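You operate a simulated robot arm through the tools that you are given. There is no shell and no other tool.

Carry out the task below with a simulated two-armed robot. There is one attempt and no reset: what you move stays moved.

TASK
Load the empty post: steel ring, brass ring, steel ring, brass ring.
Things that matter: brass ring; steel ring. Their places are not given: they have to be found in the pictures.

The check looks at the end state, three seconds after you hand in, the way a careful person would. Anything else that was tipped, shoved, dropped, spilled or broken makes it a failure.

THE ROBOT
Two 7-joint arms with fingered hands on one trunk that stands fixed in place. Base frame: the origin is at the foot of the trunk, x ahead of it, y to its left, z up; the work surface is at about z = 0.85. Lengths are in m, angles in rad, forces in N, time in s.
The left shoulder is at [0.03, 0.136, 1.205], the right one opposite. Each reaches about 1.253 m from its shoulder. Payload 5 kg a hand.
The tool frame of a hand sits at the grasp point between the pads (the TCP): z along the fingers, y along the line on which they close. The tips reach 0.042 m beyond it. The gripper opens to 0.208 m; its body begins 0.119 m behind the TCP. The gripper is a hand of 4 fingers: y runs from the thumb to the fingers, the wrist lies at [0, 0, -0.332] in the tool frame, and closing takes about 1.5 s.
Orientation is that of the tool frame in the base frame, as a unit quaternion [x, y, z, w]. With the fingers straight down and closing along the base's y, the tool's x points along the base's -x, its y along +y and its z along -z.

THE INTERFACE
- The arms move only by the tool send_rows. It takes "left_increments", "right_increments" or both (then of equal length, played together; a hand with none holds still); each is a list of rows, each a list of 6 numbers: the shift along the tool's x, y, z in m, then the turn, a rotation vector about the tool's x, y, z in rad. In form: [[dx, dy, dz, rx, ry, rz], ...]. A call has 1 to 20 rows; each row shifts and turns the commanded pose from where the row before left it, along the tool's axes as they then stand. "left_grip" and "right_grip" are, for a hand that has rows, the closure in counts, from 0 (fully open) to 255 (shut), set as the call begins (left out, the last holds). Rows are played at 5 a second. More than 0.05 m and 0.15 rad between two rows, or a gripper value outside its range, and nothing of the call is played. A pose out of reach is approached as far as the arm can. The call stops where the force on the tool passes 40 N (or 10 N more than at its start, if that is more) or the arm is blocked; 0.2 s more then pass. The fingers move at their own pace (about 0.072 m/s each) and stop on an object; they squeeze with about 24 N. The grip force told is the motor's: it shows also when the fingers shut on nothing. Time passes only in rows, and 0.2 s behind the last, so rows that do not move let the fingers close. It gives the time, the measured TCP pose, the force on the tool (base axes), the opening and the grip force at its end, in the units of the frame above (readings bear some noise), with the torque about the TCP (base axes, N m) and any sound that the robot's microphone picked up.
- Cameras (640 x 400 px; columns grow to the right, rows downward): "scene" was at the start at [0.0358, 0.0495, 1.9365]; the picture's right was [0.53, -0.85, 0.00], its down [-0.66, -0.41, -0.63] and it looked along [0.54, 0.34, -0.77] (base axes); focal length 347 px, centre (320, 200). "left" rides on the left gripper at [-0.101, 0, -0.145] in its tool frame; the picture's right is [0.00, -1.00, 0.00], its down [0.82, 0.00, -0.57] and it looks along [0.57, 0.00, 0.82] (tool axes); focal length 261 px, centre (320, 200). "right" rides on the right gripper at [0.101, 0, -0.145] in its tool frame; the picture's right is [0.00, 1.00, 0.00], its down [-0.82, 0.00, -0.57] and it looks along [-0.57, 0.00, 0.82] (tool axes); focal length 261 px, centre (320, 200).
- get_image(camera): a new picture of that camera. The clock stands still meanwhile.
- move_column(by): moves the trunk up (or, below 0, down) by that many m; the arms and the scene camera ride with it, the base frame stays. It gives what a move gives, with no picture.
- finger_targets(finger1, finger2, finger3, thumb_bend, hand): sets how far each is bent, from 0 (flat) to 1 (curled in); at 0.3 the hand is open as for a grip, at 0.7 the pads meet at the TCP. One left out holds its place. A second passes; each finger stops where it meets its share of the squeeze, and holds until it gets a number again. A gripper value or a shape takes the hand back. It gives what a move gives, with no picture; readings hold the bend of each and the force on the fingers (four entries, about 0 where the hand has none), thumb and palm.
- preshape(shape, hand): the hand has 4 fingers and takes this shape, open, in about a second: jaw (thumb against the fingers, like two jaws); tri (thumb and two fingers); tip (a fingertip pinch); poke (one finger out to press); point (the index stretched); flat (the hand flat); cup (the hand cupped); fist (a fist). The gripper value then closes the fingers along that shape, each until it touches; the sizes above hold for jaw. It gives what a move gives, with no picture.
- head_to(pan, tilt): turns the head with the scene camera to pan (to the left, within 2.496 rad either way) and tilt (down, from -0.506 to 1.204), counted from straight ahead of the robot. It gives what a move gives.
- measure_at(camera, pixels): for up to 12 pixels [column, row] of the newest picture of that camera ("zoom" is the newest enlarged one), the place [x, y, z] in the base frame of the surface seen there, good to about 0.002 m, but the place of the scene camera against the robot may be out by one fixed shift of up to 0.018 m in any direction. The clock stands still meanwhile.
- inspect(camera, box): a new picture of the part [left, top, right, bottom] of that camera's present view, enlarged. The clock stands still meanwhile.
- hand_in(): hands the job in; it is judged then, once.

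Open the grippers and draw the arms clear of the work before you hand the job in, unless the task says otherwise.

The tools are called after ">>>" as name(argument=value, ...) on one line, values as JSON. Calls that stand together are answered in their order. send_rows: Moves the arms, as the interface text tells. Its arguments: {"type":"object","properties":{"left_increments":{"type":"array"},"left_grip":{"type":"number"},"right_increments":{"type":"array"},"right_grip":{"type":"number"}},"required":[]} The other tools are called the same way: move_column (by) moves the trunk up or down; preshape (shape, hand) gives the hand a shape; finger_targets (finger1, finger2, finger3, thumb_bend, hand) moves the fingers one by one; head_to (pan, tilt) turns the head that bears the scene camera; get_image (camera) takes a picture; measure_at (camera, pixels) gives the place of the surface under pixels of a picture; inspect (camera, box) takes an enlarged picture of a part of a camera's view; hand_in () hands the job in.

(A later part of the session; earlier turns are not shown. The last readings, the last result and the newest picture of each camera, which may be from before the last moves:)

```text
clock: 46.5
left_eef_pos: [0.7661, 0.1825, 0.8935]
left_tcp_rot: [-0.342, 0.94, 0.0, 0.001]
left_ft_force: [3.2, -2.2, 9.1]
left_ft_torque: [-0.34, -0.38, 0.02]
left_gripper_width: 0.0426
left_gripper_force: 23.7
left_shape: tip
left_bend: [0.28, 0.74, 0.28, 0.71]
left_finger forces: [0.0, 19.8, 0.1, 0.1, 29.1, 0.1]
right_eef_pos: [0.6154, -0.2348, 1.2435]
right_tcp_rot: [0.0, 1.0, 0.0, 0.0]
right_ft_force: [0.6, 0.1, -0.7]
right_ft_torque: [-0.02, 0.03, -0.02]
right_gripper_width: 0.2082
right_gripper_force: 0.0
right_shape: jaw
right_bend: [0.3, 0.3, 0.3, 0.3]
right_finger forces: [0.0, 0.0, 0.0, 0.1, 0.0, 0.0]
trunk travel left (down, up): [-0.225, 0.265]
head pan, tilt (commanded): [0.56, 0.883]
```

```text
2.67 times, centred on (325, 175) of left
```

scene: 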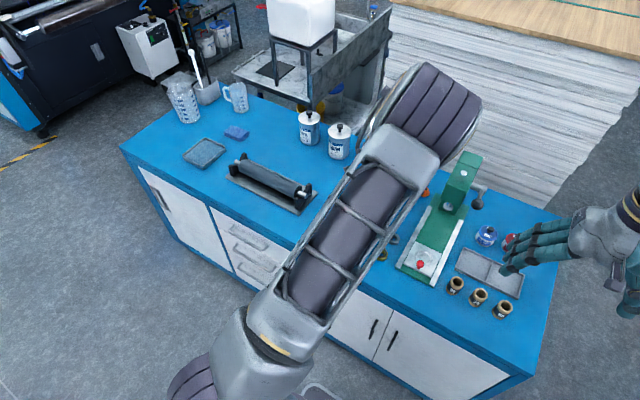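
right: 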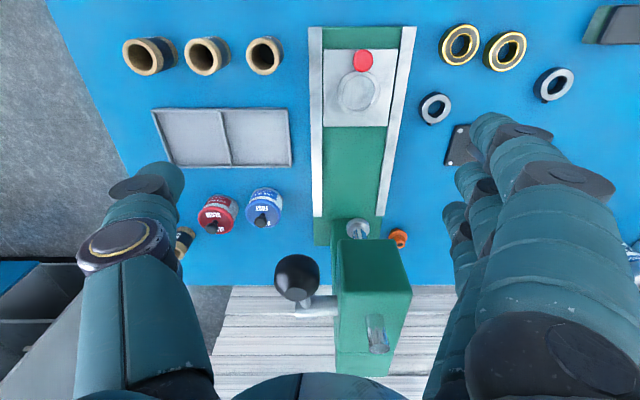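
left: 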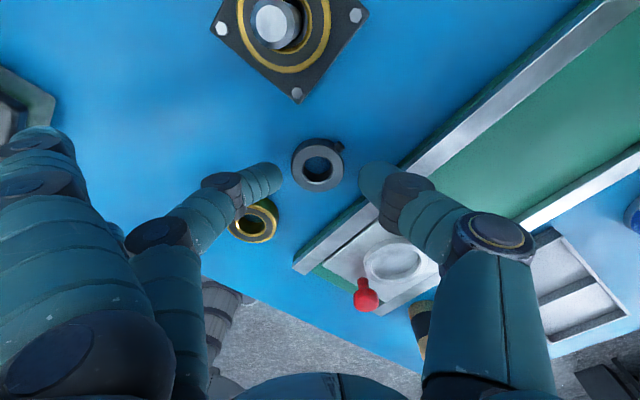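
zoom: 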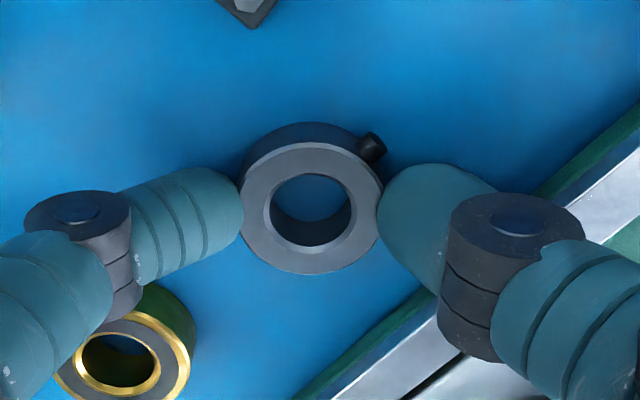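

Width 0.0426 matches the ring's 0.042, screw clear of the thumb. I lift 5 cm and look.

>>> send_rows(left_increments=[[0, 0, -0.002, 0, 0, 0], [0, 0, -0.003, 0, 0, 0], [0, 0, -0.01, 0, 0, 0], [0, 0, -0.015, 0, 0, 0], [0, 0, -0.02, 0, 0, 0], [0, 0, 0, 0, 0, 0]])

>>> inspect(camera="left", box=[220, 110, 420, 240])

>>> get_image(camera="left")

```text
clock: 47.9
left_eef_pos: [0.7656, 0.1835, 0.9424]
left_tcp_rot: [-0.343, 0.94, 0.0, 0.0]
left_ft_force: [-0.4, 0.0, -1.3]
left_ft_torque: [-0.01, 0.0, 0.0]
left_gripper_width: 0.0419
left_gripper_force: 24.4
left_shape: tip
left_bend: [0.28, 0.74, 0.28, 0.71]
left_finger forces: [0.1, 20.5, 0.0, 0.0, 20.1, 0.0]
right_eef_pos: [0.6152, -0.2346, 1.2424]
right_tcp_rot: [0.001, 1.0, 0.0, 0.0]
right_ft_force: [0.3, -1.0, -0.2]
right_ft_torque: [-0.01, 0.05, 0.05]
right_gripper_width: 0.2078
right_gripper_force: 0.1
right_shape: jaw
right_bend: [0.3, 0.3, 0.3, 0.3]
right_finger forces: [0.1, 0.1, 0.1, 0.0, 0.1, 0.0]
trunk travel left (down, up): [-0.225, 0.265]
head pan, tilt (commanded): [0.56, 0.883]
```

```text
3.08 times, centred on (320, 175) of left
```

zoom: 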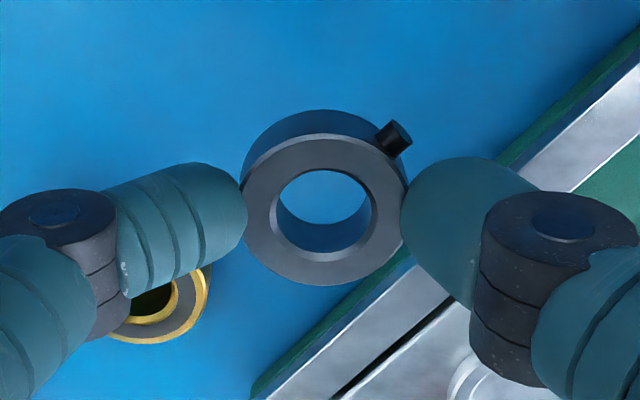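

```text
taken
```

left: 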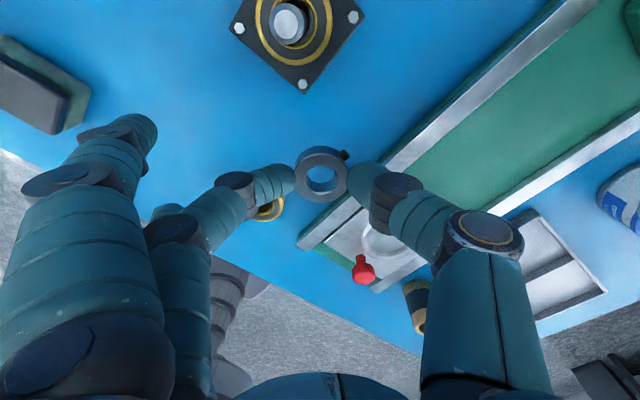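

The ring is held. I measure its face points and the post top (289,22) from this view.

>>> measure_at(camera="zoom", pixels=[[324, 150], [324, 275], [258, 205], [388, 205], [280, 160], [368, 255], [368, 165], [280, 260], [285, 210], [366, 210]])

>>> measure_at(camera="left", pixels=[[288, 22], [275, 24], [301, 22], [288, 12], [288, 34], [239, 28], [352, 18], [303, 84]])

```text
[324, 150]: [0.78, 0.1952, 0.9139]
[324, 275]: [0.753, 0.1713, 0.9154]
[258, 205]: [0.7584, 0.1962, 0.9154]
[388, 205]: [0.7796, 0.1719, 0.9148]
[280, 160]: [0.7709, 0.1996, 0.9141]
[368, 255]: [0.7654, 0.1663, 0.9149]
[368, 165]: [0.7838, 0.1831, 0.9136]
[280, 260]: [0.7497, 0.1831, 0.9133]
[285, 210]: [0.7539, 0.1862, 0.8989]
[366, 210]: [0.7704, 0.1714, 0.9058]
```

```text
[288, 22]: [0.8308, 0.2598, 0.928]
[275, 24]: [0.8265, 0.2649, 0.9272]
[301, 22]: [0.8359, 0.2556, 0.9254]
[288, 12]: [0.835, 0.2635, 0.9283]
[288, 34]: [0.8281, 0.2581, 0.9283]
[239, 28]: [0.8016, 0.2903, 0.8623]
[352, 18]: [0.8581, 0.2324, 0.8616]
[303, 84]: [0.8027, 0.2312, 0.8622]
```

S2's centre is (0.7672,0.1832), top 28 mm below the TCP; the post is at (0.831,0.2606). I raise 5.5 cm and shift by (+0.0638,+0.0774).

>>> send_rows(left_increments=[[0, 0, -0.025, 0, 0, 0], [0, 0, -0.03, 0, 0, 0], [-0.0329, 0.006, 0, 0, 0, 0], [-0.0329, 0.006, 0, 0, 0, 0], [-0.0328, 0.0061, 0, 0, 0, 0], [0, 0, 0, 0, 0, 0], [0, 0, 0, 0, 0, 0]])

>>> inspect(camera="left", box=[220, 90, 420, 230])

>>> get_image(camera="left")

```text
clock: 49.5
left_eef_pos: [0.8246, 0.2637, 0.9971]
left_tcp_rot: [-0.343, 0.939, -0.001, 0.001]
left_ft_force: [0.4, 0.1, -1.9]
left_ft_torque: [-0.04, 0.01, -0.04]
left_gripper_width: 0.0418
left_gripper_force: 23.5
left_shape: tip
left_bend: [0.28, 0.74, 0.28, 0.71]
left_finger forces: [0.0, 20.5, 0.1, 0.0, 20.1, 0.1]
right_eef_pos: [0.6158, -0.2339, 1.242]
right_tcp_rot: [0.0, 1.0, 0.0, 0.0]
right_ft_force: [0.2, 0.4, 0.8]
right_ft_torque: [-0.06, 0.04, -0.02]
right_gripper_width: 0.2078
right_gripper_force: 0.1
right_shape: jaw
right_bend: [0.3, 0.3, 0.3, 0.3]
right_finger forces: [0.1, 0.0, 0.0, 0.0, 0.0, 0.1]
trunk travel left (down, up): [-0.225, 0.265]
head pan, tilt (commanded): [0.56, 0.883]
```

```text
2.86 times, centred on (320, 160) of left
```

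zoom: 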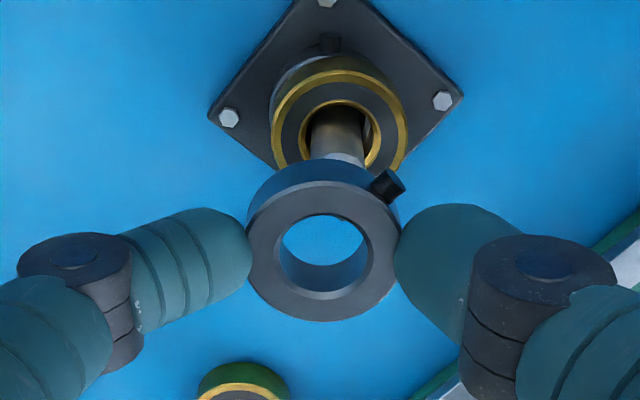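

```text
taken
```

left: 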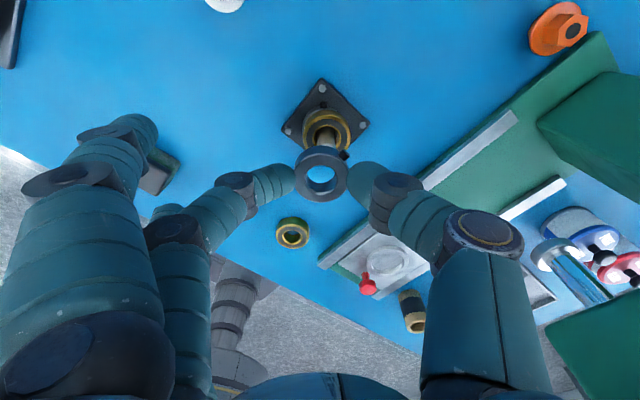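

The ring seems slightly left of the post axis in the view. I measure the ring face, bolts and post here.

>>> measure_at(camera="zoom", pixels=[[323, 195], [323, 312], [262, 250], [384, 250], [280, 212], [366, 290], [366, 212], [280, 290], [229, 118], [442, 100], [327, 2], [340, 158]])

```text
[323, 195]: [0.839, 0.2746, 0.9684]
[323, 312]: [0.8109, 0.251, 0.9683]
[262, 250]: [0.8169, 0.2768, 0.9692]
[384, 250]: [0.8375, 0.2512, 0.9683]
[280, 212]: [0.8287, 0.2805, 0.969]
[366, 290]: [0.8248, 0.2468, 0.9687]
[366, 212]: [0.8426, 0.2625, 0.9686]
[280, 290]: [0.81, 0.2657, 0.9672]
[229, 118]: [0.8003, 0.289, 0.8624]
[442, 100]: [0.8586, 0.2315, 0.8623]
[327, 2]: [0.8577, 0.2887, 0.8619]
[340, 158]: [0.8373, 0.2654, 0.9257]
```

The ring centre reads (0.826,0.2635), about 5 mm off the post at (0.8305,0.2605). I let the arm settle for a few rows and re-read before correcting.

>>> send_rows(left_increments=[[0, 0, 0, 0, 0, 0], [0, 0, 0, 0, 0, 0], [0, 0, 0, 0, 0, 0]])

>>> inspect(camera="left", box=[220, 90, 420, 230])

>>> measure_at(camera="zoom", pixels=[[323, 195], [323, 312], [262, 250], [384, 250], [280, 212], [366, 290], [366, 212], [280, 290], [229, 118], [442, 100], [327, 2], [340, 158]])

```text
clock: 50.3
left_eef_pos: [0.8234, 0.263, 0.9966]
left_tcp_rot: [-0.343, 0.939, 0.0, 0.0]
left_ft_force: [-0.3, -0.2, -2.1]
left_ft_torque: [-0.01, -0.01, 0.03]
left_gripper_width: 0.0417
left_gripper_force: 24.3
left_shape: tip
left_bend: [0.28, 0.74, 0.28, 0.71]
left_finger forces: [0.1, 20.6, 0.1, 0.0, 20.1, 0.1]
right_eef_pos: [0.6157, -0.2333, 1.2424]
right_tcp_rot: [0.0, 1.0, 0.0, 0.0]
right_ft_force: [0.7, -0.1, 0.1]
right_ft_torque: [0.03, 0.01, -0.03]
right_gripper_width: 0.2081
right_gripper_force: 0.0
right_shape: jaw
right_bend: [0.3, 0.3, 0.3, 0.3]
right_finger forces: [0.0, 0.0, 0.0, 0.0, 0.1, 0.0]
trunk travel left (down, up): [-0.225, 0.265]
head pan, tilt (commanded): [0.56, 0.883]
```

```text
2.86 times, centred on (320, 160) of left
```

zoom: 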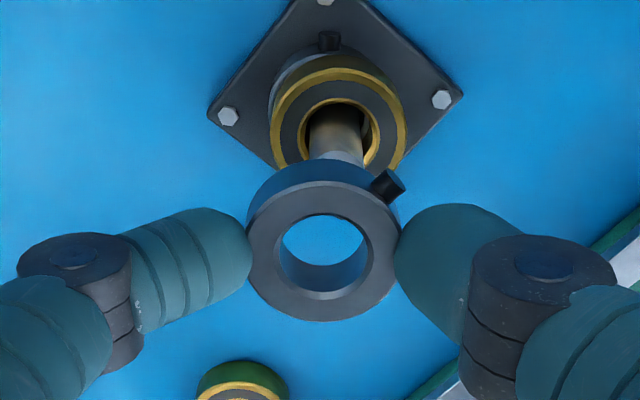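

```text
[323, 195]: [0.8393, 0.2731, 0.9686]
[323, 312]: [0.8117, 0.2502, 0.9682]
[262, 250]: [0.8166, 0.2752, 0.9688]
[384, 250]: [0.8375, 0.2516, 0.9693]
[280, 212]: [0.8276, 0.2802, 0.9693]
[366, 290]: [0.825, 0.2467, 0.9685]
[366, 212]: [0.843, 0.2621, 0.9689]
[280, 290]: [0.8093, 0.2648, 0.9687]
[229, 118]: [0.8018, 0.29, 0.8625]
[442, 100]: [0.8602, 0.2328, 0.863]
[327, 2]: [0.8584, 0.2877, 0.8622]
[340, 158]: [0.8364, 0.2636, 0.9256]
```

Still offset: ring (0.8263,0.2630) vs post (0.8307,0.2610). I correct by (+0.0043,−0.002) and lower 18 mm, staying just above the post top, to verify through the bore.

>>> send_rows(left_increments=[[-0.002, -0.0043, 0, 0, 0, 0], [0, 0, 0.01, 0, 0, 0], [0, 0, 0.008, 0, 0, 0], [0, 0, 0, 0, 0, 0], [0, 0, 0, 0, 0, 0]])

>>> inspect(camera="left", box=[240, 110, 400, 230])

```text
clock: 51.5
left_eef_pos: [0.831, 0.2578, 0.9793]
left_tcp_rot: [-0.343, 0.939, 0.0, 0.0]
left_ft_force: [0.7, 0.7, -0.6]
left_ft_torque: [0.0, 0.05, -0.01]
left_gripper_width: 0.042
left_gripper_force: 23.8
left_shape: tip
left_bend: [0.28, 0.74, 0.28, 0.71]
left_finger forces: [0.1, 20.5, 0.0, 0.0, 20.1, 0.1]
right_eef_pos: [0.6164, -0.2335, 1.2423]
right_tcp_rot: [0.0, 1.0, 0.0, 0.0]
right_ft_force: [-1.0, 0.1, -0.2]
right_ft_torque: [0.0, 0.01, 0.05]
right_gripper_width: 0.2078
right_gripper_force: 0.1
right_shape: jaw
right_bend: [0.3, 0.3, 0.3, 0.3]
right_finger forces: [0.1, 0.1, 0.0, 0.0, 0.1, 0.1]
trunk travel left (down, up): [-0.225, 0.265]
head pan, tilt (commanded): [0.56, 0.883]
```

```text
3.33 times, centred on (320, 170) of left
```

zoom: 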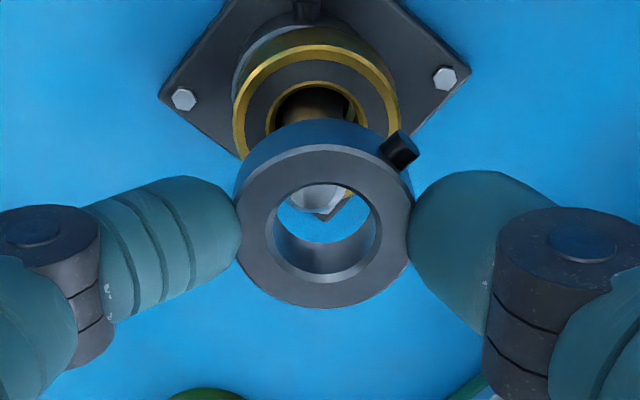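

Now the post appears slightly left of the bore axis; I measure again.

>>> measure_at(camera="zoom", pixels=[[325, 165], [325, 295], [255, 225], [395, 225], [275, 180], [375, 272], [375, 180], [275, 272], [184, 99], [445, 78], [318, 200], [300, 205]])

```text
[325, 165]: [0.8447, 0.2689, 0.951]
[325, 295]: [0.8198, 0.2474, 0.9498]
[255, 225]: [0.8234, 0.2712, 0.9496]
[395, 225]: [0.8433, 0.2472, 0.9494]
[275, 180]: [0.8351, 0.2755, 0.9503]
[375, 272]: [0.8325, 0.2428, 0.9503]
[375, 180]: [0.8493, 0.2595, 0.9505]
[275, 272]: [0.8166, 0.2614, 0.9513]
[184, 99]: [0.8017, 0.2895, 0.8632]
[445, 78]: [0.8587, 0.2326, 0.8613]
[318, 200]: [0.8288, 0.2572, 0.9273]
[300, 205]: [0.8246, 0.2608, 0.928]
```

Ring (0.833,0.2592) vs post (0.8305,0.261): about 3 mm over. I nudge back 2.5 mm along the tool's y and re-measure.

>>> send_rows(left_increments=[[0.0005, 0.0025, 0, 0, 0, 0], [0, 0, 0, 0, 0, 0], [0, 0, 0, 0, 0, 0], [0, 0, 0, 0, 0, 0]])

>>> inspect(camera="left", box=[240, 110, 400, 230])

>>> measure_at(camera="zoom", pixels=[[325, 165], [325, 295], [255, 225], [395, 225], [275, 180], [375, 272], [375, 180], [275, 272], [184, 99], [445, 78], [318, 200], [324, 195]])

```text
clock: 52.5
left_eef_pos: [0.83, 0.2611, 0.978]
left_tcp_rot: [-0.343, 0.939, 0.001, 0.0]
left_ft_force: [0.4, 0.6, -0.7]
left_ft_torque: [0.0, 0.0, 0.02]
left_gripper_width: 0.0418
left_gripper_force: 23.6
left_shape: tip
left_bend: [0.28, 0.74, 0.28, 0.71]
left_finger forces: [0.0, 20.4, 0.0, 0.0, 20.1, 0.1]
right_eef_pos: [0.615, -0.2351, 1.2419]
right_tcp_rot: [0.001, 1.0, 0.0, 0.0]
right_ft_force: [0.6, 0.2, -0.2]
right_ft_torque: [0.01, 0.05, -0.01]
right_gripper_width: 0.208
right_gripper_force: 0.1
right_shape: jaw
right_bend: [0.3, 0.3, 0.3, 0.3]
right_finger forces: [0.0, 0.1, 0.0, 0.0, 0.1, 0.0]
trunk travel left (down, up): [-0.225, 0.265]
head pan, tilt (commanded): [0.56, 0.883]
```

```text
3.33 times, centred on (320, 170) of left
```

zoom: 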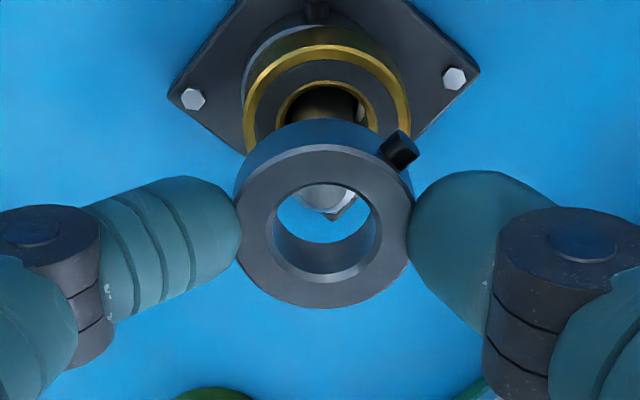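

```text
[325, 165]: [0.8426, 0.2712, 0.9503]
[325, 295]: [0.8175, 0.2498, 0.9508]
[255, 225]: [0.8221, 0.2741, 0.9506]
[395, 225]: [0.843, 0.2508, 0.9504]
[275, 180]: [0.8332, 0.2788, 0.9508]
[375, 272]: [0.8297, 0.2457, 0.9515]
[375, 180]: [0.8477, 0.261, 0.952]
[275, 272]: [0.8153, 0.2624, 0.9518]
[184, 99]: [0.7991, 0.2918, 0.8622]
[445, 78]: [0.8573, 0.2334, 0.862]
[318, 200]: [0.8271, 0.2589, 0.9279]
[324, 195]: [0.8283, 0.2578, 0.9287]
```

Ring (0.8314,0.2617) and post (0.8305,0.261) now agree within ~1 mm. I lower 18 mm to thread it.

>>> send_rows(left_increments=[[0, 0, 0.006, 0, 0, 0], [0, 0, 0.004, 0, 0, 0], [0, 0, 0.004, 0, 0, 0], [0, 0, 0.004, 0, 0, 0], [0, 0, 0, 0, 0, 0]])

>>> inspect(camera="left", box=[240, 110, 400, 230])

```text
clock: 53.7
left_eef_pos: [0.8313, 0.2601, 0.9613]
left_tcp_rot: [-0.343, 0.939, 0.0, 0.0]
left_ft_force: [0.3, -0.7, -2.1]
left_ft_torque: [0.01, -0.05, -0.01]
left_gripper_width: 0.0418
left_gripper_force: 23.8
left_shape: tip
left_bend: [0.28, 0.74, 0.28, 0.71]
left_finger forces: [0.0, 20.5, 0.0, 0.0, 20.1, 0.0]
right_eef_pos: [0.6146, -0.2344, 1.2429]
right_tcp_rot: [0.0, 1.0, 0.0, 0.0]
right_ft_force: [-0.1, 0.4, -0.6]
right_ft_torque: [0.02, 0.0, -0.02]
right_gripper_width: 0.208
right_gripper_force: 0.2
right_shape: jaw
right_bend: [0.3, 0.3, 0.3, 0.3]
right_finger forces: [0.1, 0.1, 0.0, 0.0, 0.1, 0.0]
trunk travel left (down, up): [-0.225, 0.265]
head pan, tilt (commanded): [0.56, 0.883]
```

```text
3.33 times, centred on (320, 170) of left
```

zoom: 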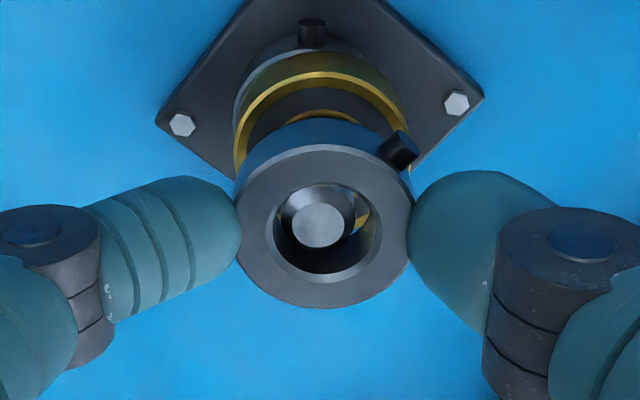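

The post top shows inside the bore at zoom (318,226), slightly left, with no side force. I measure it against the face before going on.

>>> measure_at(camera="zoom", pixels=[[318, 226], [296, 226], [340, 226], [318, 206], [318, 246], [325, 160], [325, 298], [255, 225], [395, 225], [275, 180], [375, 272]])

```text
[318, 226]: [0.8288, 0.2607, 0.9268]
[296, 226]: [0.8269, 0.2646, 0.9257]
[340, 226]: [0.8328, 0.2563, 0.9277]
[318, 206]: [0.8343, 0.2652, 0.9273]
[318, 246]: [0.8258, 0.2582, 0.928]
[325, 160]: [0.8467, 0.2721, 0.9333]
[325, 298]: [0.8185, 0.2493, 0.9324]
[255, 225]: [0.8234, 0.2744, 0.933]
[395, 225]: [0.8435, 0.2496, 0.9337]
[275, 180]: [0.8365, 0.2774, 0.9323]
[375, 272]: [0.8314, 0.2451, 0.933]
```

The ring reads about 3 mm in +x of the post axis; I recentre by (−0.003,0) while still only lightly threaded and re-measure.

>>> send_rows(left_increments=[[0.0023, 0.0017, 0, 0, 0, 0], [0, 0, 0, 0, 0, 0], [0, 0, 0, 0, 0, 0], [0, 0, 0, 0, 0, 0]])

>>> inspect(camera="left", box=[240, 110, 400, 230])

>>> measure_at(camera="zoom", pixels=[[322, 220], [300, 220], [343, 220], [322, 202], [322, 238], [325, 160], [325, 298], [255, 225], [395, 225], [275, 180], [375, 272]])

```text
clock: 54.7
left_eef_pos: [0.8303, 0.2599, 0.9624]
left_tcp_rot: [-0.342, 0.94, 0.0, 0.0]
left_ft_force: [0.4, 0.7, -1.1]
left_ft_torque: [0.01, -0.06, 0.01]
left_gripper_width: 0.0419
left_gripper_force: 23.6
left_shape: tip
left_bend: [0.28, 0.74, 0.28, 0.71]
left_finger forces: [0.0, 20.5, 0.1, 0.1, 20.0, 0.0]
right_eef_pos: [0.6145, -0.234, 1.2419]
right_tcp_rot: [0.0, 1.0, 0.001, 0.0]
right_ft_force: [0.0, 0.1, 0.3]
right_ft_torque: [-0.01, -0.03, 0.01]
right_gripper_width: 0.2077
right_gripper_force: 0.0
right_shape: jaw
right_bend: [0.3, 0.3, 0.3, 0.3]
right_finger forces: [0.1, 0.0, 0.1, 0.0, 0.0, 0.0]
trunk travel left (down, up): [-0.225, 0.265]
head pan, tilt (commanded): [0.56, 0.883]
```

```text
3.33 times, centred on (320, 170) of left
```

zoom: 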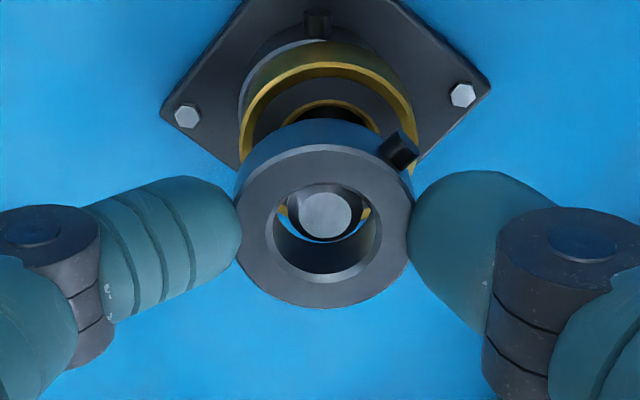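

```text
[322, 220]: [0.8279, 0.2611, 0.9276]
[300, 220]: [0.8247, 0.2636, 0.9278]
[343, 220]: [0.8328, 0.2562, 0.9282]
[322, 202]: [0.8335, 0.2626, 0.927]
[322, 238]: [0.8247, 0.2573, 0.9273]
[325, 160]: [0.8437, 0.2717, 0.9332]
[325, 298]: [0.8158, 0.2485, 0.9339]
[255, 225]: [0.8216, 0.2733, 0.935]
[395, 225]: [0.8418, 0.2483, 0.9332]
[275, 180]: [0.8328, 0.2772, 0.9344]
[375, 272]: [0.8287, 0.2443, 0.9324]
```

The post is now centred in the bore horizontally with even gaps. I lower 19 mm, ending about 4 mm above the brass ring.

>>> send_rows(left_increments=[[0, 0, 0.005, 0, 0, 0], [0, 0, 0.005, 0, 0, 0], [0, 0, 0.005, 0, 0, 0], [0, 0, 0.004, 0, 0, 0], [0, 0, 0, 0, 0, 0]])

>>> inspect(camera="left", box=[220, 100, 420, 240])

```text
clock: 55.9
left_eef_pos: [0.827, 0.2605, 0.9422]
left_tcp_rot: [-0.343, 0.939, 0.0, -0.001]
left_ft_force: [-0.6, 0.1, -1.1]
left_ft_torque: [0.04, 0.02, -0.02]
left_gripper_width: 0.042
left_gripper_force: 23.9
left_shape: tip
left_bend: [0.28, 0.74, 0.28, 0.71]
left_finger forces: [0.1, 20.5, 0.1, 0.0, 20.1, 0.0]
right_eef_pos: [0.6158, -0.2349, 1.2419]
right_tcp_rot: [0.0, 1.0, 0.0, 0.0]
right_ft_force: [0.4, -1.5, -0.7]
right_ft_torque: [-0.02, 0.0, 0.03]
right_gripper_width: 0.2079
right_gripper_force: 0.1
right_shape: jaw
right_bend: [0.3, 0.3, 0.3, 0.3]
right_finger forces: [0.1, 0.1, 0.0, 0.1, 0.1, 0.1]
trunk travel left (down, up): [-0.225, 0.265]
head pan, tilt (commanded): [0.56, 0.883]
```

```text
2.86 times, centred on (320, 170) of left
```

zoom: 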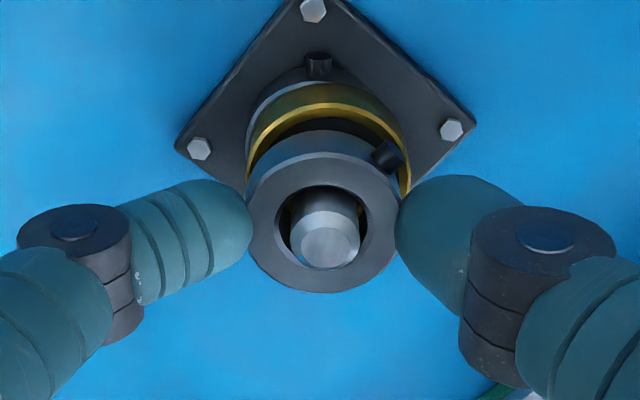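

The second steel ring is threaded with the post showing inside the bore. I lower 2 mm more and open the pinch.

>>> send_rows(left_increments=[[0, 0, 0.002, 0, 0, 0], [0, 0, 0, 0, 0, 0]])

>>> send_rows(left_increments=[[0, 0, 0, 0, 0, 0], [0, 0, 0, 0, 0, 0], [0, 0, 0, 0, 0, 0], [0, 0, 0, 0, 0, 0], [0, 0, 0, 0, 0, 0]], left_grip=150)

>>> inspect(camera="left", box=[220, 100, 420, 240])

```text
clock: 56.5
left_eef_pos: [0.8277, 0.2596, 0.9409]
left_tcp_rot: [-0.343, 0.939, 0.0, -0.001]
left_ft_force: [-0.1, -0.3, -1.3]
left_ft_torque: [0.0, -0.03, 0.03]
left_gripper_width: 0.0418
left_gripper_force: 24.1
left_shape: tip
left_bend: [0.28, 0.74, 0.28, 0.71]
left_finger forces: [0.0, 20.5, 0.0, 0.0, 20.2, 0.0]
right_eef_pos: [0.6148, -0.2343, 1.2428]
right_tcp_rot: [0.0, 1.0, 0.001, -0.001]
right_ft_force: [-0.2, 0.2, 1.0]
right_ft_torque: [-0.01, 0.03, 0.02]
right_gripper_width: 0.2081
right_gripper_force: 0.1
right_shape: jaw
right_bend: [0.3, 0.3, 0.3, 0.3]
right_finger forces: [0.1, 0.1, 0.0, 0.1, 0.0, 0.0]
trunk travel left (down, up): [-0.225, 0.265]
head pan, tilt (commanded): [0.56, 0.883]
```

```text
clock: 57.7
left_eef_pos: [0.8288, 0.2607, 0.9409]
left_tcp_rot: [-0.343, 0.939, 0.0, 0.0]
left_ft_force: [0.4, 0.6, 0.5]
left_ft_torque: [-0.01, 0.01, 0.02]
left_gripper_width: 0.0848
left_gripper_force: 0.1
left_shape: tip
left_bend: [0.06, 0.73, 0.06, 0.7]
left_finger forces: [0.0, 0.0, 0.0, 0.0, 0.0, 0.0]
right_eef_pos: [0.6156, -0.235, 1.243]
right_tcp_rot: [0.0, 1.0, -0.001, 0.0]
right_ft_force: [-0.3, -0.3, 0.2]
right_ft_torque: [0.0, 0.0, -0.02]
right_gripper_width: 0.2079
right_gripper_force: 0.0
right_shape: jaw
right_bend: [0.3, 0.3, 0.3, 0.3]
right_finger forces: [0.1, 0.0, 0.0, 0.1, 0.0, 0.1]
trunk travel left (down, up): [-0.225, 0.265]
head pan, tilt (commanded): [0.56, 0.883]
```

```text
2.86 times, centred on (320, 170) of left
```

zoom: 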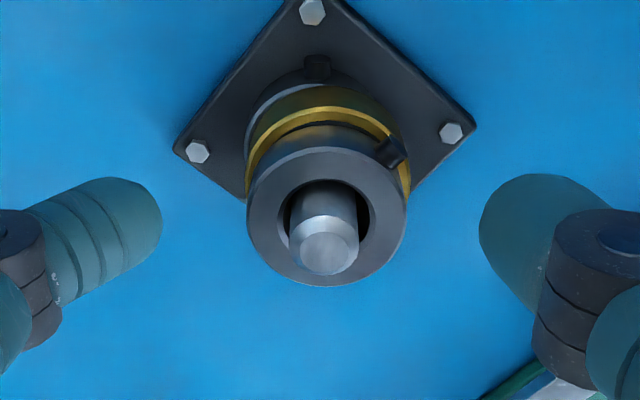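

Three rings are stacked in order. I raise clear, move over the remaining brass ring A near (0.683,0.1945), and turn to yaw ≈75° again.

>>> send_rows(left_increments=[[0, 0, -0.02, 0, 0, 0], [0, 0, -0.025, 0, 0, 0], [0, 0, -0.015, 0, 0, 0], [0.0385, 0.0108, 0, 0, 0, 0], [0.0385, 0.0108, 0, 0, 0, 0], [0.0385, 0.0108, 0, 0, 0, 0], [0.0383, 0.0108, 0, 0, 0, 0], [0, 0, 0, 0, 0, -0.122], [0, 0, 0, 0, 0, -0.122], [0, 0, 0, 0, 0, -0.122], [0, 0, 0, 0, 0, -0.122], [0, 0, 0, 0, 0, -0.122], [0, 0, 0, 0, 0, 0], [0, 0, 0, 0, 0, 0]])

>>> get_image(camera="left")

>>> inspect(camera="left", box=[230, 70, 430, 210])

```text
clock: 60.7
left_eef_pos: [0.6849, 0.1924, 1.0015]
left_tcp_rot: [-0.609, 0.793, 0.0, 0.0]
left_ft_force: [-0.4, -1.2, 0.0]
left_ft_torque: [0.01, -0.01, 0.0]
left_gripper_width: 0.0852
left_gripper_force: 0.1
left_shape: tip
left_bend: [0.05, 0.73, 0.05, 0.7]
left_finger forces: [0.1, 0.1, 0.0, 0.0, 0.1, 0.0]
right_eef_pos: [0.6146, -0.2345, 1.2416]
right_tcp_rot: [0.001, 1.0, -0.001, 0.0]
right_ft_force: [-0.1, -0.8, -0.5]
right_ft_torque: [0.03, 0.02, 0.02]
right_gripper_width: 0.2081
right_gripper_force: 0.0
right_shape: jaw
right_bend: [0.3, 0.3, 0.3, 0.3]
right_finger forces: [0.1, 0.0, 0.0, 0.0, 0.0, 0.0]
trunk travel left (down, up): [-0.225, 0.265]
head pan, tilt (commanded): [0.56, 0.883]
```

```text
taken
```

left: 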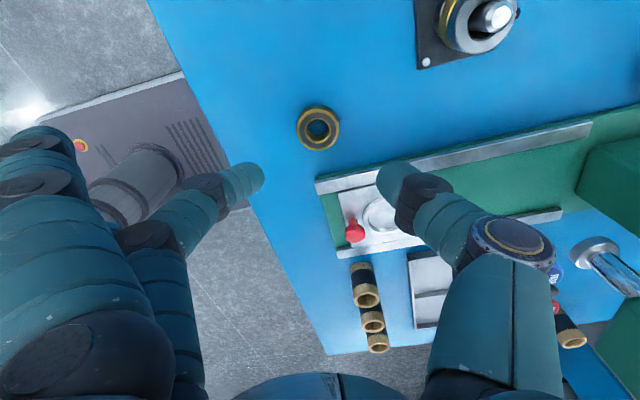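

```text
2.86 times, centred on (330, 140) of left
```

zoom: 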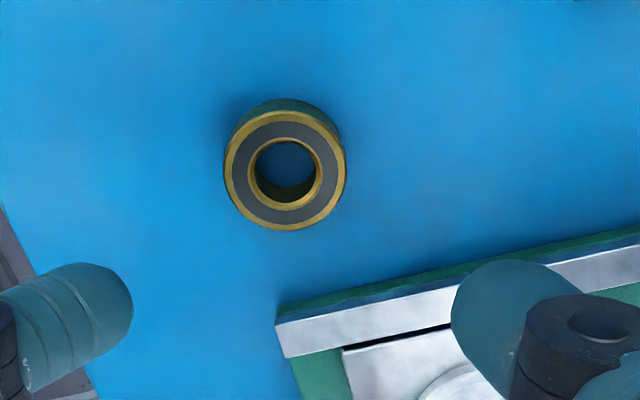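

Brass A is at zoom (286,171) under the pinch. I measure its edges and the table edge.

>>> measure_at(camera="zoom", pixels=[[229, 170], [342, 170], [286, 117], [286, 226], [246, 130], [327, 212], [327, 132], [246, 210], [100, 255], [160, 380], [290, 345], [285, 305]])

```text
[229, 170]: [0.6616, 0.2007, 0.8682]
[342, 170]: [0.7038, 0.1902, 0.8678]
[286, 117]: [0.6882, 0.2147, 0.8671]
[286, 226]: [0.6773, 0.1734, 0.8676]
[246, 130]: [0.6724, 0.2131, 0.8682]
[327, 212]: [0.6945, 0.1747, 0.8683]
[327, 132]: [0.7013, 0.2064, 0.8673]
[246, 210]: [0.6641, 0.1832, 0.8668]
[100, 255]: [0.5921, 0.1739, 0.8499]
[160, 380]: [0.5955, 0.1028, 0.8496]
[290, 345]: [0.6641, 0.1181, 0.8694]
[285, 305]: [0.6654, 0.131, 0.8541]
```

A's centre is (0.683,0.1945); it lies ~2 mm toward the finger side of the pinch axis. I shift 2 mm, narrow the pinch to 0.065 and descend to TCP ≈ 0.900.

>>> send_rows(left_increments=[[0, 0.0018, 0, 0, 0, 0], [0, 0, 0, 0, 0, 0], [0, 0, 0, 0, 0, 0], [0, 0, 0.03, 0, 0, 0], [0, 0, 0.03, 0, 0, 0], [0, 0, 0.025, 0, 0, 0], [0, 0, 0.013, 0, 0, 0], [0, 0, 0.002, 0, 0, 0], [0, 0, 0, 0, 0, 0]], left_grip=175)

>>> inspect(camera="left", box=[220, 110, 420, 240])

```text
clock: 62.7
left_eef_pos: [0.6808, 0.194, 0.8997]
left_tcp_rot: [-0.609, 0.793, 0.0, -0.001]
left_ft_force: [0.5, 0.4, 0.2]
left_ft_torque: [0.02, 0.03, 0.0]
left_gripper_width: 0.0658
left_gripper_force: 0.1
left_shape: tip
left_bend: [0.05, 0.73, 0.05, 0.7]
left_finger forces: [0.1, 0.1, 0.0, 0.1, 0.0, 0.0]
right_eef_pos: [0.6158, -0.2338, 1.2431]
right_tcp_rot: [-0.001, 1.0, 0.0, 0.0]
right_ft_force: [-1.0, -0.5, -0.2]
right_ft_torque: [0.0, 0.05, -0.02]
right_gripper_width: 0.2079
right_gripper_force: 0.2
right_shape: jaw
right_bend: [0.3, 0.3, 0.3, 0.3]
right_finger forces: [0.0, 0.0, 0.0, 0.0, 0.0, 0.0]
trunk travel left (down, up): [-0.225, 0.265]
head pan, tilt (commanded): [0.56, 0.883]
```

```text
3.08 times, centred on (320, 175) of left
```

zoom: 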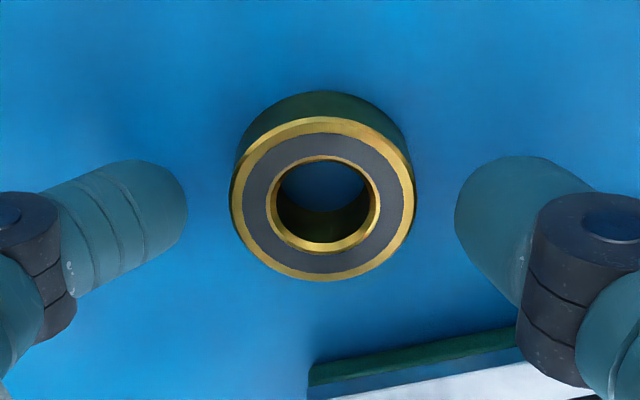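

Well centred (tips at 188/455, ring centre at 323). I step down to light table contact.

>>> send_rows(left_increments=[[0, 0, 0.003, 0, 0, 0], [0, 0, 0.002, 0, 0, 0], [0, 0, 0.001, 0, 0, 0], [0, 0, 0.001, 0, 0, 0], [0, 0, 0, 0, 0, 0]])

```text
clock: 63.9
left_eef_pos: [0.6821, 0.1936, 0.8954]
left_tcp_rot: [-0.609, 0.793, 0.0, -0.001]
left_ft_force: [-0.1, -1.0, 5.7]
left_ft_torque: [-0.02, 0.15, 0.01]
left_gripper_width: 0.0663
left_gripper_force: 0.0
left_shape: tip
left_bend: [0.05, 0.74, 0.05, 0.7]
left_finger forces: [0.1, 4.1, 0.0, 0.2, 1.8, 0.0]
right_eef_pos: [0.6141, -0.2355, 1.242]
right_tcp_rot: [-0.001, 1.0, -0.001, 0.0]
right_ft_force: [-0.5, 0.6, 0.6]
right_ft_torque: [0.0, 0.01, -0.01]
right_gripper_width: 0.2079
right_gripper_force: 0.0
right_shape: jaw
right_bend: [0.3, 0.3, 0.3, 0.3]
right_finger forces: [0.0, 0.0, 0.1, 0.0, 0.1, 0.0]
trunk travel left (down, up): [-0.225, 0.265]
head pan, tilt (commanded): [0.56, 0.883]
```

The tips touch the table lightly (5.7 N). I press 1.5 mm further and close on brass A.

>>> send_rows(left_increments=[[0, 0, 0.0015, 0, 0, 0], [0, 0, 0, 0, 0, 0], [0, 0, 0, 0, 0, 0], [0, 0, 0, 0, 0, 0], [0, 0, 0, 0, 0, 0], [0, 0, 0, 0, 0, 0]], left_grip=255)

>>> inspect(camera="left", box=[220, 110, 420, 240])

```text
clock: 65.3
left_eef_pos: [0.6808, 0.1954, 0.8927]
left_tcp_rot: [-0.61, 0.792, 0.0, 0.002]
left_ft_force: [8.2, 0.4, 20.3]
left_ft_torque: [-0.18, -1.02, 0.06]
left_gripper_width: 0.0445
left_gripper_force: 23.4
left_shape: tip
left_bend: [0.28, 0.74, 0.28, 0.71]
left_finger forces: [0.1, 19.0, 0.0, 0.0, 37.4, 0.0]
right_eef_pos: [0.6147, -0.2338, 1.2426]
right_tcp_rot: [0.0, 1.0, 0.0, 0.0]
right_ft_force: [1.2, 0.3, 0.9]
right_ft_torque: [0.04, -0.02, -0.01]
right_gripper_width: 0.208
right_gripper_force: 0.0
right_shape: jaw
right_bend: [0.3, 0.3, 0.3, 0.3]
right_finger forces: [0.1, 0.0, 0.0, 0.0, 0.0, 0.1]
trunk travel left (down, up): [-0.225, 0.265]
head pan, tilt (commanded): [0.56, 0.883]
```

```text
3.08 times, centred on (320, 175) of left
```

zoom: 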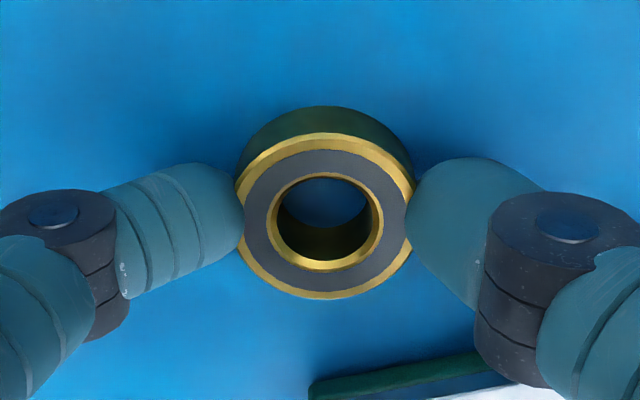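

Width 0.0445 matches the brass ring. I relieve the table pressure and lift 4.7 cm as before.

>>> send_rows(left_increments=[[0, 0, -0.001, 0, 0, 0], [0, 0, -0.001, 0, 0, 0], [0, 0, 0, 0, 0, 0], [0, 0, -0.005, 0, 0, 0], [0, 0, -0.01, 0, 0, 0], [0, 0, -0.015, 0, 0, 0], [0, 0, -0.015, 0, 0, 0], [0, 0, 0, 0, 0, 0], [0, 0, 0, 0, 0, 0]])

>>> inspect(camera="left", box=[220, 110, 420, 240])

>>> get_image(camera="left")

```text
clock: 67.3
left_eef_pos: [0.6818, 0.1942, 0.9421]
left_tcp_rot: [-0.609, 0.793, 0.0, 0.0]
left_ft_force: [0.1, -0.5, -2.1]
left_ft_torque: [-0.01, 0.02, 0.01]
left_gripper_width: 0.0431
left_gripper_force: 24.1
left_shape: tip
left_bend: [0.28, 0.74, 0.28, 0.71]
left_finger forces: [0.0, 20.4, 0.0, 0.1, 20.4, 0.0]
right_eef_pos: [0.6152, -0.234, 1.2428]
right_tcp_rot: [0.001, 1.0, -0.001, 0.0]
right_ft_force: [0.2, 0.4, 0.0]
right_ft_torque: [0.0, -0.09, 0.02]
right_gripper_width: 0.208
right_gripper_force: 0.1
right_shape: jaw
right_bend: [0.3, 0.3, 0.3, 0.3]
right_finger forces: [0.0, 0.0, 0.1, 0.1, 0.0, 0.0]
trunk travel left (down, up): [-0.225, 0.265]
head pan, tilt (commanded): [0.56, 0.883]
```

```text
3.08 times, centred on (320, 175) of left
```

zoom: 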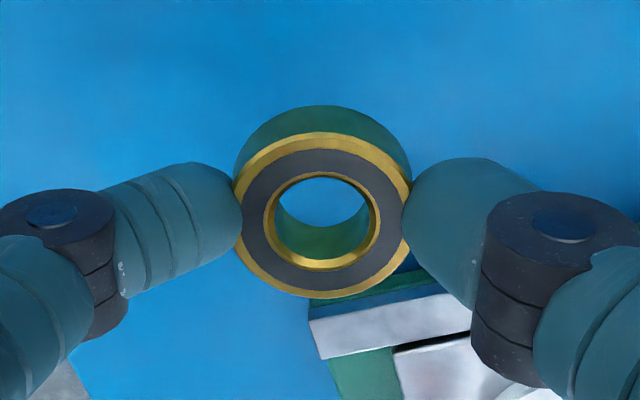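

```text
taken
```

left: 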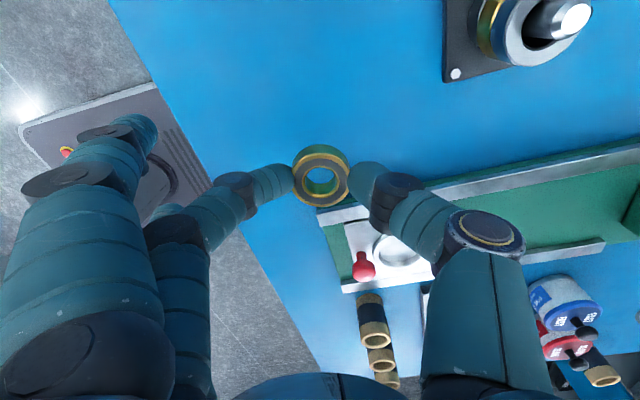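

Brass A is lifted level. I measure its face and the post top (577,18).

>>> measure_at(camera="zoom", pixels=[[323, 145], [323, 288], [252, 215], [394, 215], [275, 170], [372, 262], [372, 170], [275, 262]])

>>> measure_at(camera="left", pixels=[[575, 19], [564, 22], [588, 17], [574, 8], [577, 31], [512, 40], [540, 55], [525, 20]])

```text
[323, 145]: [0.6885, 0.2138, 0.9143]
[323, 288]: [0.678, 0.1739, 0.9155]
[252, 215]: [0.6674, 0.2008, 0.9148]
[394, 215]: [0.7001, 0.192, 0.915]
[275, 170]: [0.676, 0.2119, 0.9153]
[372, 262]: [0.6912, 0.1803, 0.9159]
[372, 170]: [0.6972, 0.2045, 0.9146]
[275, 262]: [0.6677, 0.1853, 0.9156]
```

```text
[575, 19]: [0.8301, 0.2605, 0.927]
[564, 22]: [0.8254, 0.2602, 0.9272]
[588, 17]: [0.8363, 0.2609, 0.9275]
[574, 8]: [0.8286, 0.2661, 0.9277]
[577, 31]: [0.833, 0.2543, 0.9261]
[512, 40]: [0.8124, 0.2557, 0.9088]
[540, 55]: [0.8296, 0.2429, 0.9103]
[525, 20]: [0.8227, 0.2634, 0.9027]
```

A's centre is (0.6833,0.1951) and the post is at (0.8305,0.2605). I raise 5.7 cm and shift by (+0.147,+0.0655).

>>> send_rows(left_increments=[[0, 0, -0.027, 0, 0, 0], [0, 0, -0.03, 0, 0, 0], [-0.0253, -0.0313, 0, 0, 0, 0], [-0.0253, -0.0313, 0, 0, 0, 0], [-0.0253, -0.0313, 0, 0, 0, 0], [-0.0253, -0.0314, 0, 0, 0, 0], [0, 0, 0, 0, 0, 0], [0, 0, 0, 0, 0, 0], [0, 0, 0, 0, 0, 0]])

>>> inspect(camera="left", box=[220, 90, 420, 230])

>>> measure_at(camera="zoom", pixels=[[323, 185], [323, 320], [258, 248], [390, 248], [278, 210], [370, 295], [370, 210], [278, 295]])

```text
clock: 69.3
left_eef_pos: [0.8288, 0.2619, 0.9959]
left_tcp_rot: [-0.609, 0.793, 0.0, -0.001]
left_ft_force: [-0.5, 0.2, -1.4]
left_ft_torque: [0.03, 0.01, -0.03]
left_gripper_width: 0.0431
left_gripper_force: 24.2
left_shape: tip
left_bend: [0.28, 0.74, 0.28, 0.71]
left_finger forces: [0.0, 20.3, 0.0, 0.0, 20.1, 0.1]
right_eef_pos: [0.6146, -0.2337, 1.2427]
right_tcp_rot: [0.0, 1.0, 0.0, 0.0]
right_ft_force: [-0.1, -0.3, -0.1]
right_ft_torque: [0.01, -0.03, 0.04]
right_gripper_width: 0.2082
right_gripper_force: 0.0
right_shape: jaw
right_bend: [0.3, 0.3, 0.3, 0.3]
right_finger forces: [0.0, 0.1, 0.1, 0.0, 0.0, 0.1]
trunk travel left (down, up): [-0.225, 0.265]
head pan, tilt (commanded): [0.56, 0.883]
```

```text
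2.86 times, centred on (320, 160) of left
```

zoom: 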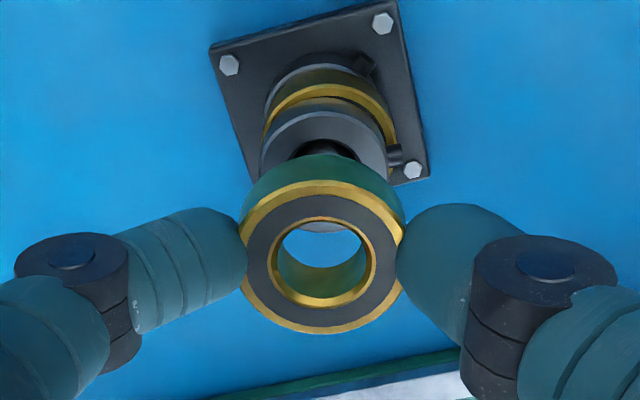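

```text
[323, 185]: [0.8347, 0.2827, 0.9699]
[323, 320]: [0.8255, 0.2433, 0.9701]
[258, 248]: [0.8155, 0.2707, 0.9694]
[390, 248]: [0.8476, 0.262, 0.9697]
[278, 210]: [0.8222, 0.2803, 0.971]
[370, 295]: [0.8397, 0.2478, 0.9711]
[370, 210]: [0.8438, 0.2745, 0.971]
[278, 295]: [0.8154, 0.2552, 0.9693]
```

The ring centre reads about (0.8305,0.264), ~3 mm in +y of the post. I shift ~2.5 mm back and lower 17 mm, to just above the post top, then look through the bore.

>>> send_rows(left_increments=[[0.0025, -0.0005, 0, 0, 0, 0], [0, 0, 0.01, 0, 0, 0], [0, 0, 0.007, 0, 0, 0], [0, 0, 0, 0, 0, 0], [0, 0, 0, 0, 0, 0], [0, 0, 0, 0, 0, 0]])

>>> inspect(camera="left", box=[240, 110, 400, 230])

>>> measure_at(camera="zoom", pixels=[[325, 155], [325, 312], [250, 230], [400, 230], [270, 180], [380, 285], [380, 180], [270, 285], [325, 200], [310, 203], [340, 203]])

```text
clock: 70.7
left_eef_pos: [0.8283, 0.2573, 0.9804]
left_tcp_rot: [-0.608, 0.794, 0.0, 0.0]
left_ft_force: [-0.2, -0.6, -1.2]
left_ft_torque: [-0.01, -0.02, 0.02]
left_gripper_width: 0.043
left_gripper_force: 24.1
left_shape: tip
left_bend: [0.28, 0.74, 0.28, 0.71]
left_finger forces: [0.0, 20.2, 0.0, 0.0, 20.2, 0.1]
right_eef_pos: [0.615, -0.235, 1.2421]
right_tcp_rot: [0.0, 1.0, -0.001, 0.0]
right_ft_force: [0.1, -0.3, 0.1]
right_ft_torque: [0.03, -0.01, -0.01]
right_gripper_width: 0.2078
right_gripper_force: 0.0
right_shape: jaw
right_bend: [0.3, 0.3, 0.3, 0.3]
right_finger forces: [0.0, 0.0, 0.0, 0.0, 0.1, 0.1]
trunk travel left (down, up): [-0.225, 0.265]
head pan, tilt (commanded): [0.56, 0.883]
```

```text
3.33 times, centred on (320, 170) of left
```

zoom: 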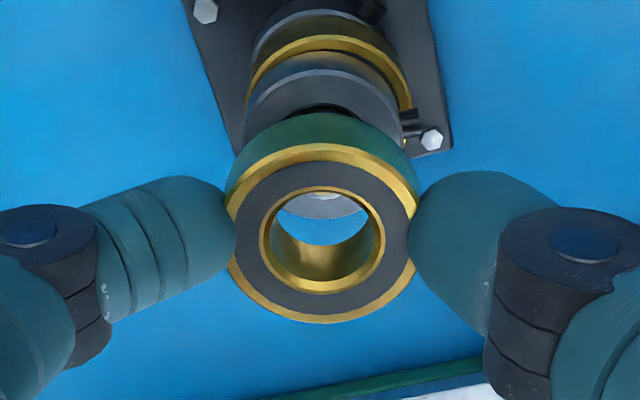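

```text
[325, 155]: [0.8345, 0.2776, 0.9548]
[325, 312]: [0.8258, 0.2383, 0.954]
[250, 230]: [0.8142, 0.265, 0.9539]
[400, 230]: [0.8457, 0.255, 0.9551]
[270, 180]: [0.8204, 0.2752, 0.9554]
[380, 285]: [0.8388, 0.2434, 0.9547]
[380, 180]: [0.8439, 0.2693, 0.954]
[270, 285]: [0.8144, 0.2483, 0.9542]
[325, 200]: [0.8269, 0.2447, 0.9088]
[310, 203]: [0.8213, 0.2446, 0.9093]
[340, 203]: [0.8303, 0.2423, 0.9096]
```

Now the ring is at (0.8298,0.2587), about 2 mm short in y. I nudge +1.5 mm and re-measure.

>>> send_rows(left_increments=[[-0.0015, -0.0003, 0, 0, 0, 0], [0, 0, 0, 0, 0, 0], [0, 0, 0, 0, 0, 0], [0, 0, 0, 0, 0, 0]])

>>> inspect(camera="left", box=[240, 110, 400, 230])

>>> measure_at(camera="zoom", pixels=[[325, 155], [325, 312], [250, 230], [400, 230], [270, 180], [380, 285], [380, 180], [270, 285], [205, 11], [432, 139], [322, 192]])

```text
clock: 71.7
left_eef_pos: [0.8291, 0.2594, 0.9809]
left_tcp_rot: [-0.609, 0.793, 0.0, 0.0]
left_ft_force: [0.0, 0.1, -2.4]
left_ft_torque: [0.01, -0.02, -0.03]
left_gripper_width: 0.0433
left_gripper_force: 24.1
left_shape: tip
left_bend: [0.28, 0.74, 0.28, 0.71]
left_finger forces: [0.0, 20.2, 0.0, 0.0, 20.2, 0.0]
right_eef_pos: [0.6161, -0.2351, 1.2422]
right_tcp_rot: [0.0, 1.0, 0.0, 0.0]
right_ft_force: [-0.2, -0.6, -0.2]
right_ft_torque: [-0.04, -0.01, 0.0]
right_gripper_width: 0.2076
right_gripper_force: 0.0
right_shape: jaw
right_bend: [0.3, 0.3, 0.3, 0.3]
right_finger forces: [0.0, 0.1, 0.0, 0.1, 0.0, 0.1]
trunk travel left (down, up): [-0.225, 0.265]
head pan, tilt (commanded): [0.56, 0.883]
```

```text
3.33 times, centred on (320, 170) of left
```

zoom: 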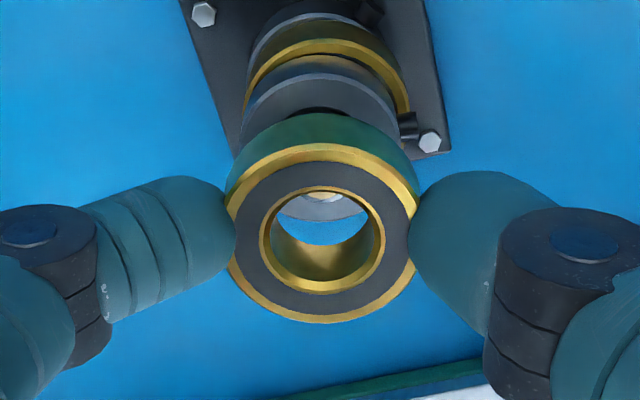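

```text
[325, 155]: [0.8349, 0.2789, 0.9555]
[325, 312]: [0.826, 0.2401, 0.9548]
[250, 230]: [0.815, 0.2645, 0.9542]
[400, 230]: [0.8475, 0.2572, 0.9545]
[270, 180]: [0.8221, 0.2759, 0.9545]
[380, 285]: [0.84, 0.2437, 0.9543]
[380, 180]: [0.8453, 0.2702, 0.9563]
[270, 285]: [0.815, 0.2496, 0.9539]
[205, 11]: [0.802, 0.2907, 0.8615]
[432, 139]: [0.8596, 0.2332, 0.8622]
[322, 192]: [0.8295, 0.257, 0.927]
```

Ring (0.8307,0.2600) vs post (0.8305,0.261): good. I lower 14 mm so the post tip enters, and look.

>>> send_rows(left_increments=[[0, 0, 0.005, 0, 0, 0], [0, 0, 0.003, 0, 0, 0], [0, 0, 0.003, 0, 0, 0], [0, 0, 0.003, 0, 0, 0], [0, 0, 0, 0, 0, 0], [0, 0, 0, 0, 0, 0]])

>>> inspect(camera="left", box=[240, 110, 400, 230])

```text
clock: 73.1
left_eef_pos: [0.8305, 0.2591, 0.9653]
left_tcp_rot: [-0.61, 0.793, 0.0, 0.001]
left_ft_force: [-0.3, -0.5, -1.5]
left_ft_torque: [0.04, 0.01, 0.02]
left_gripper_width: 0.0431
left_gripper_force: 24.0
left_shape: tip
left_bend: [0.28, 0.74, 0.28, 0.71]
left_finger forces: [0.0, 20.2, 0.0, 0.0, 20.1, 0.0]
right_eef_pos: [0.6138, -0.234, 1.2432]
right_tcp_rot: [0.0, 1.0, 0.001, 0.0]
right_ft_force: [-0.6, -0.1, -0.2]
right_ft_torque: [-0.01, 0.03, 0.0]
right_gripper_width: 0.208
right_gripper_force: 0.0
right_shape: jaw
right_bend: [0.3, 0.3, 0.3, 0.3]
right_finger forces: [0.0, 0.1, 0.0, 0.1, 0.0, 0.0]
trunk travel left (down, up): [-0.225, 0.265]
head pan, tilt (commanded): [0.56, 0.883]
```

```text
3.33 times, centred on (320, 170) of left
```

zoom: 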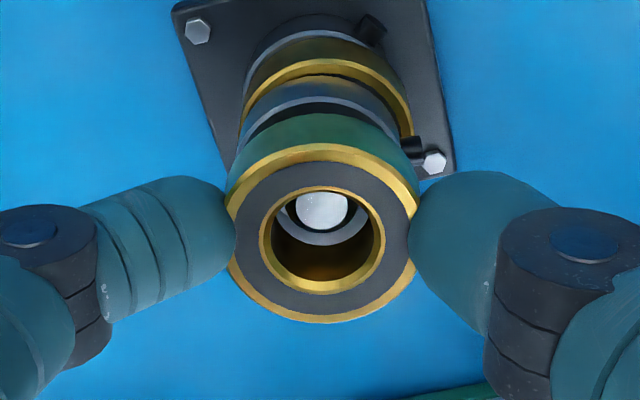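

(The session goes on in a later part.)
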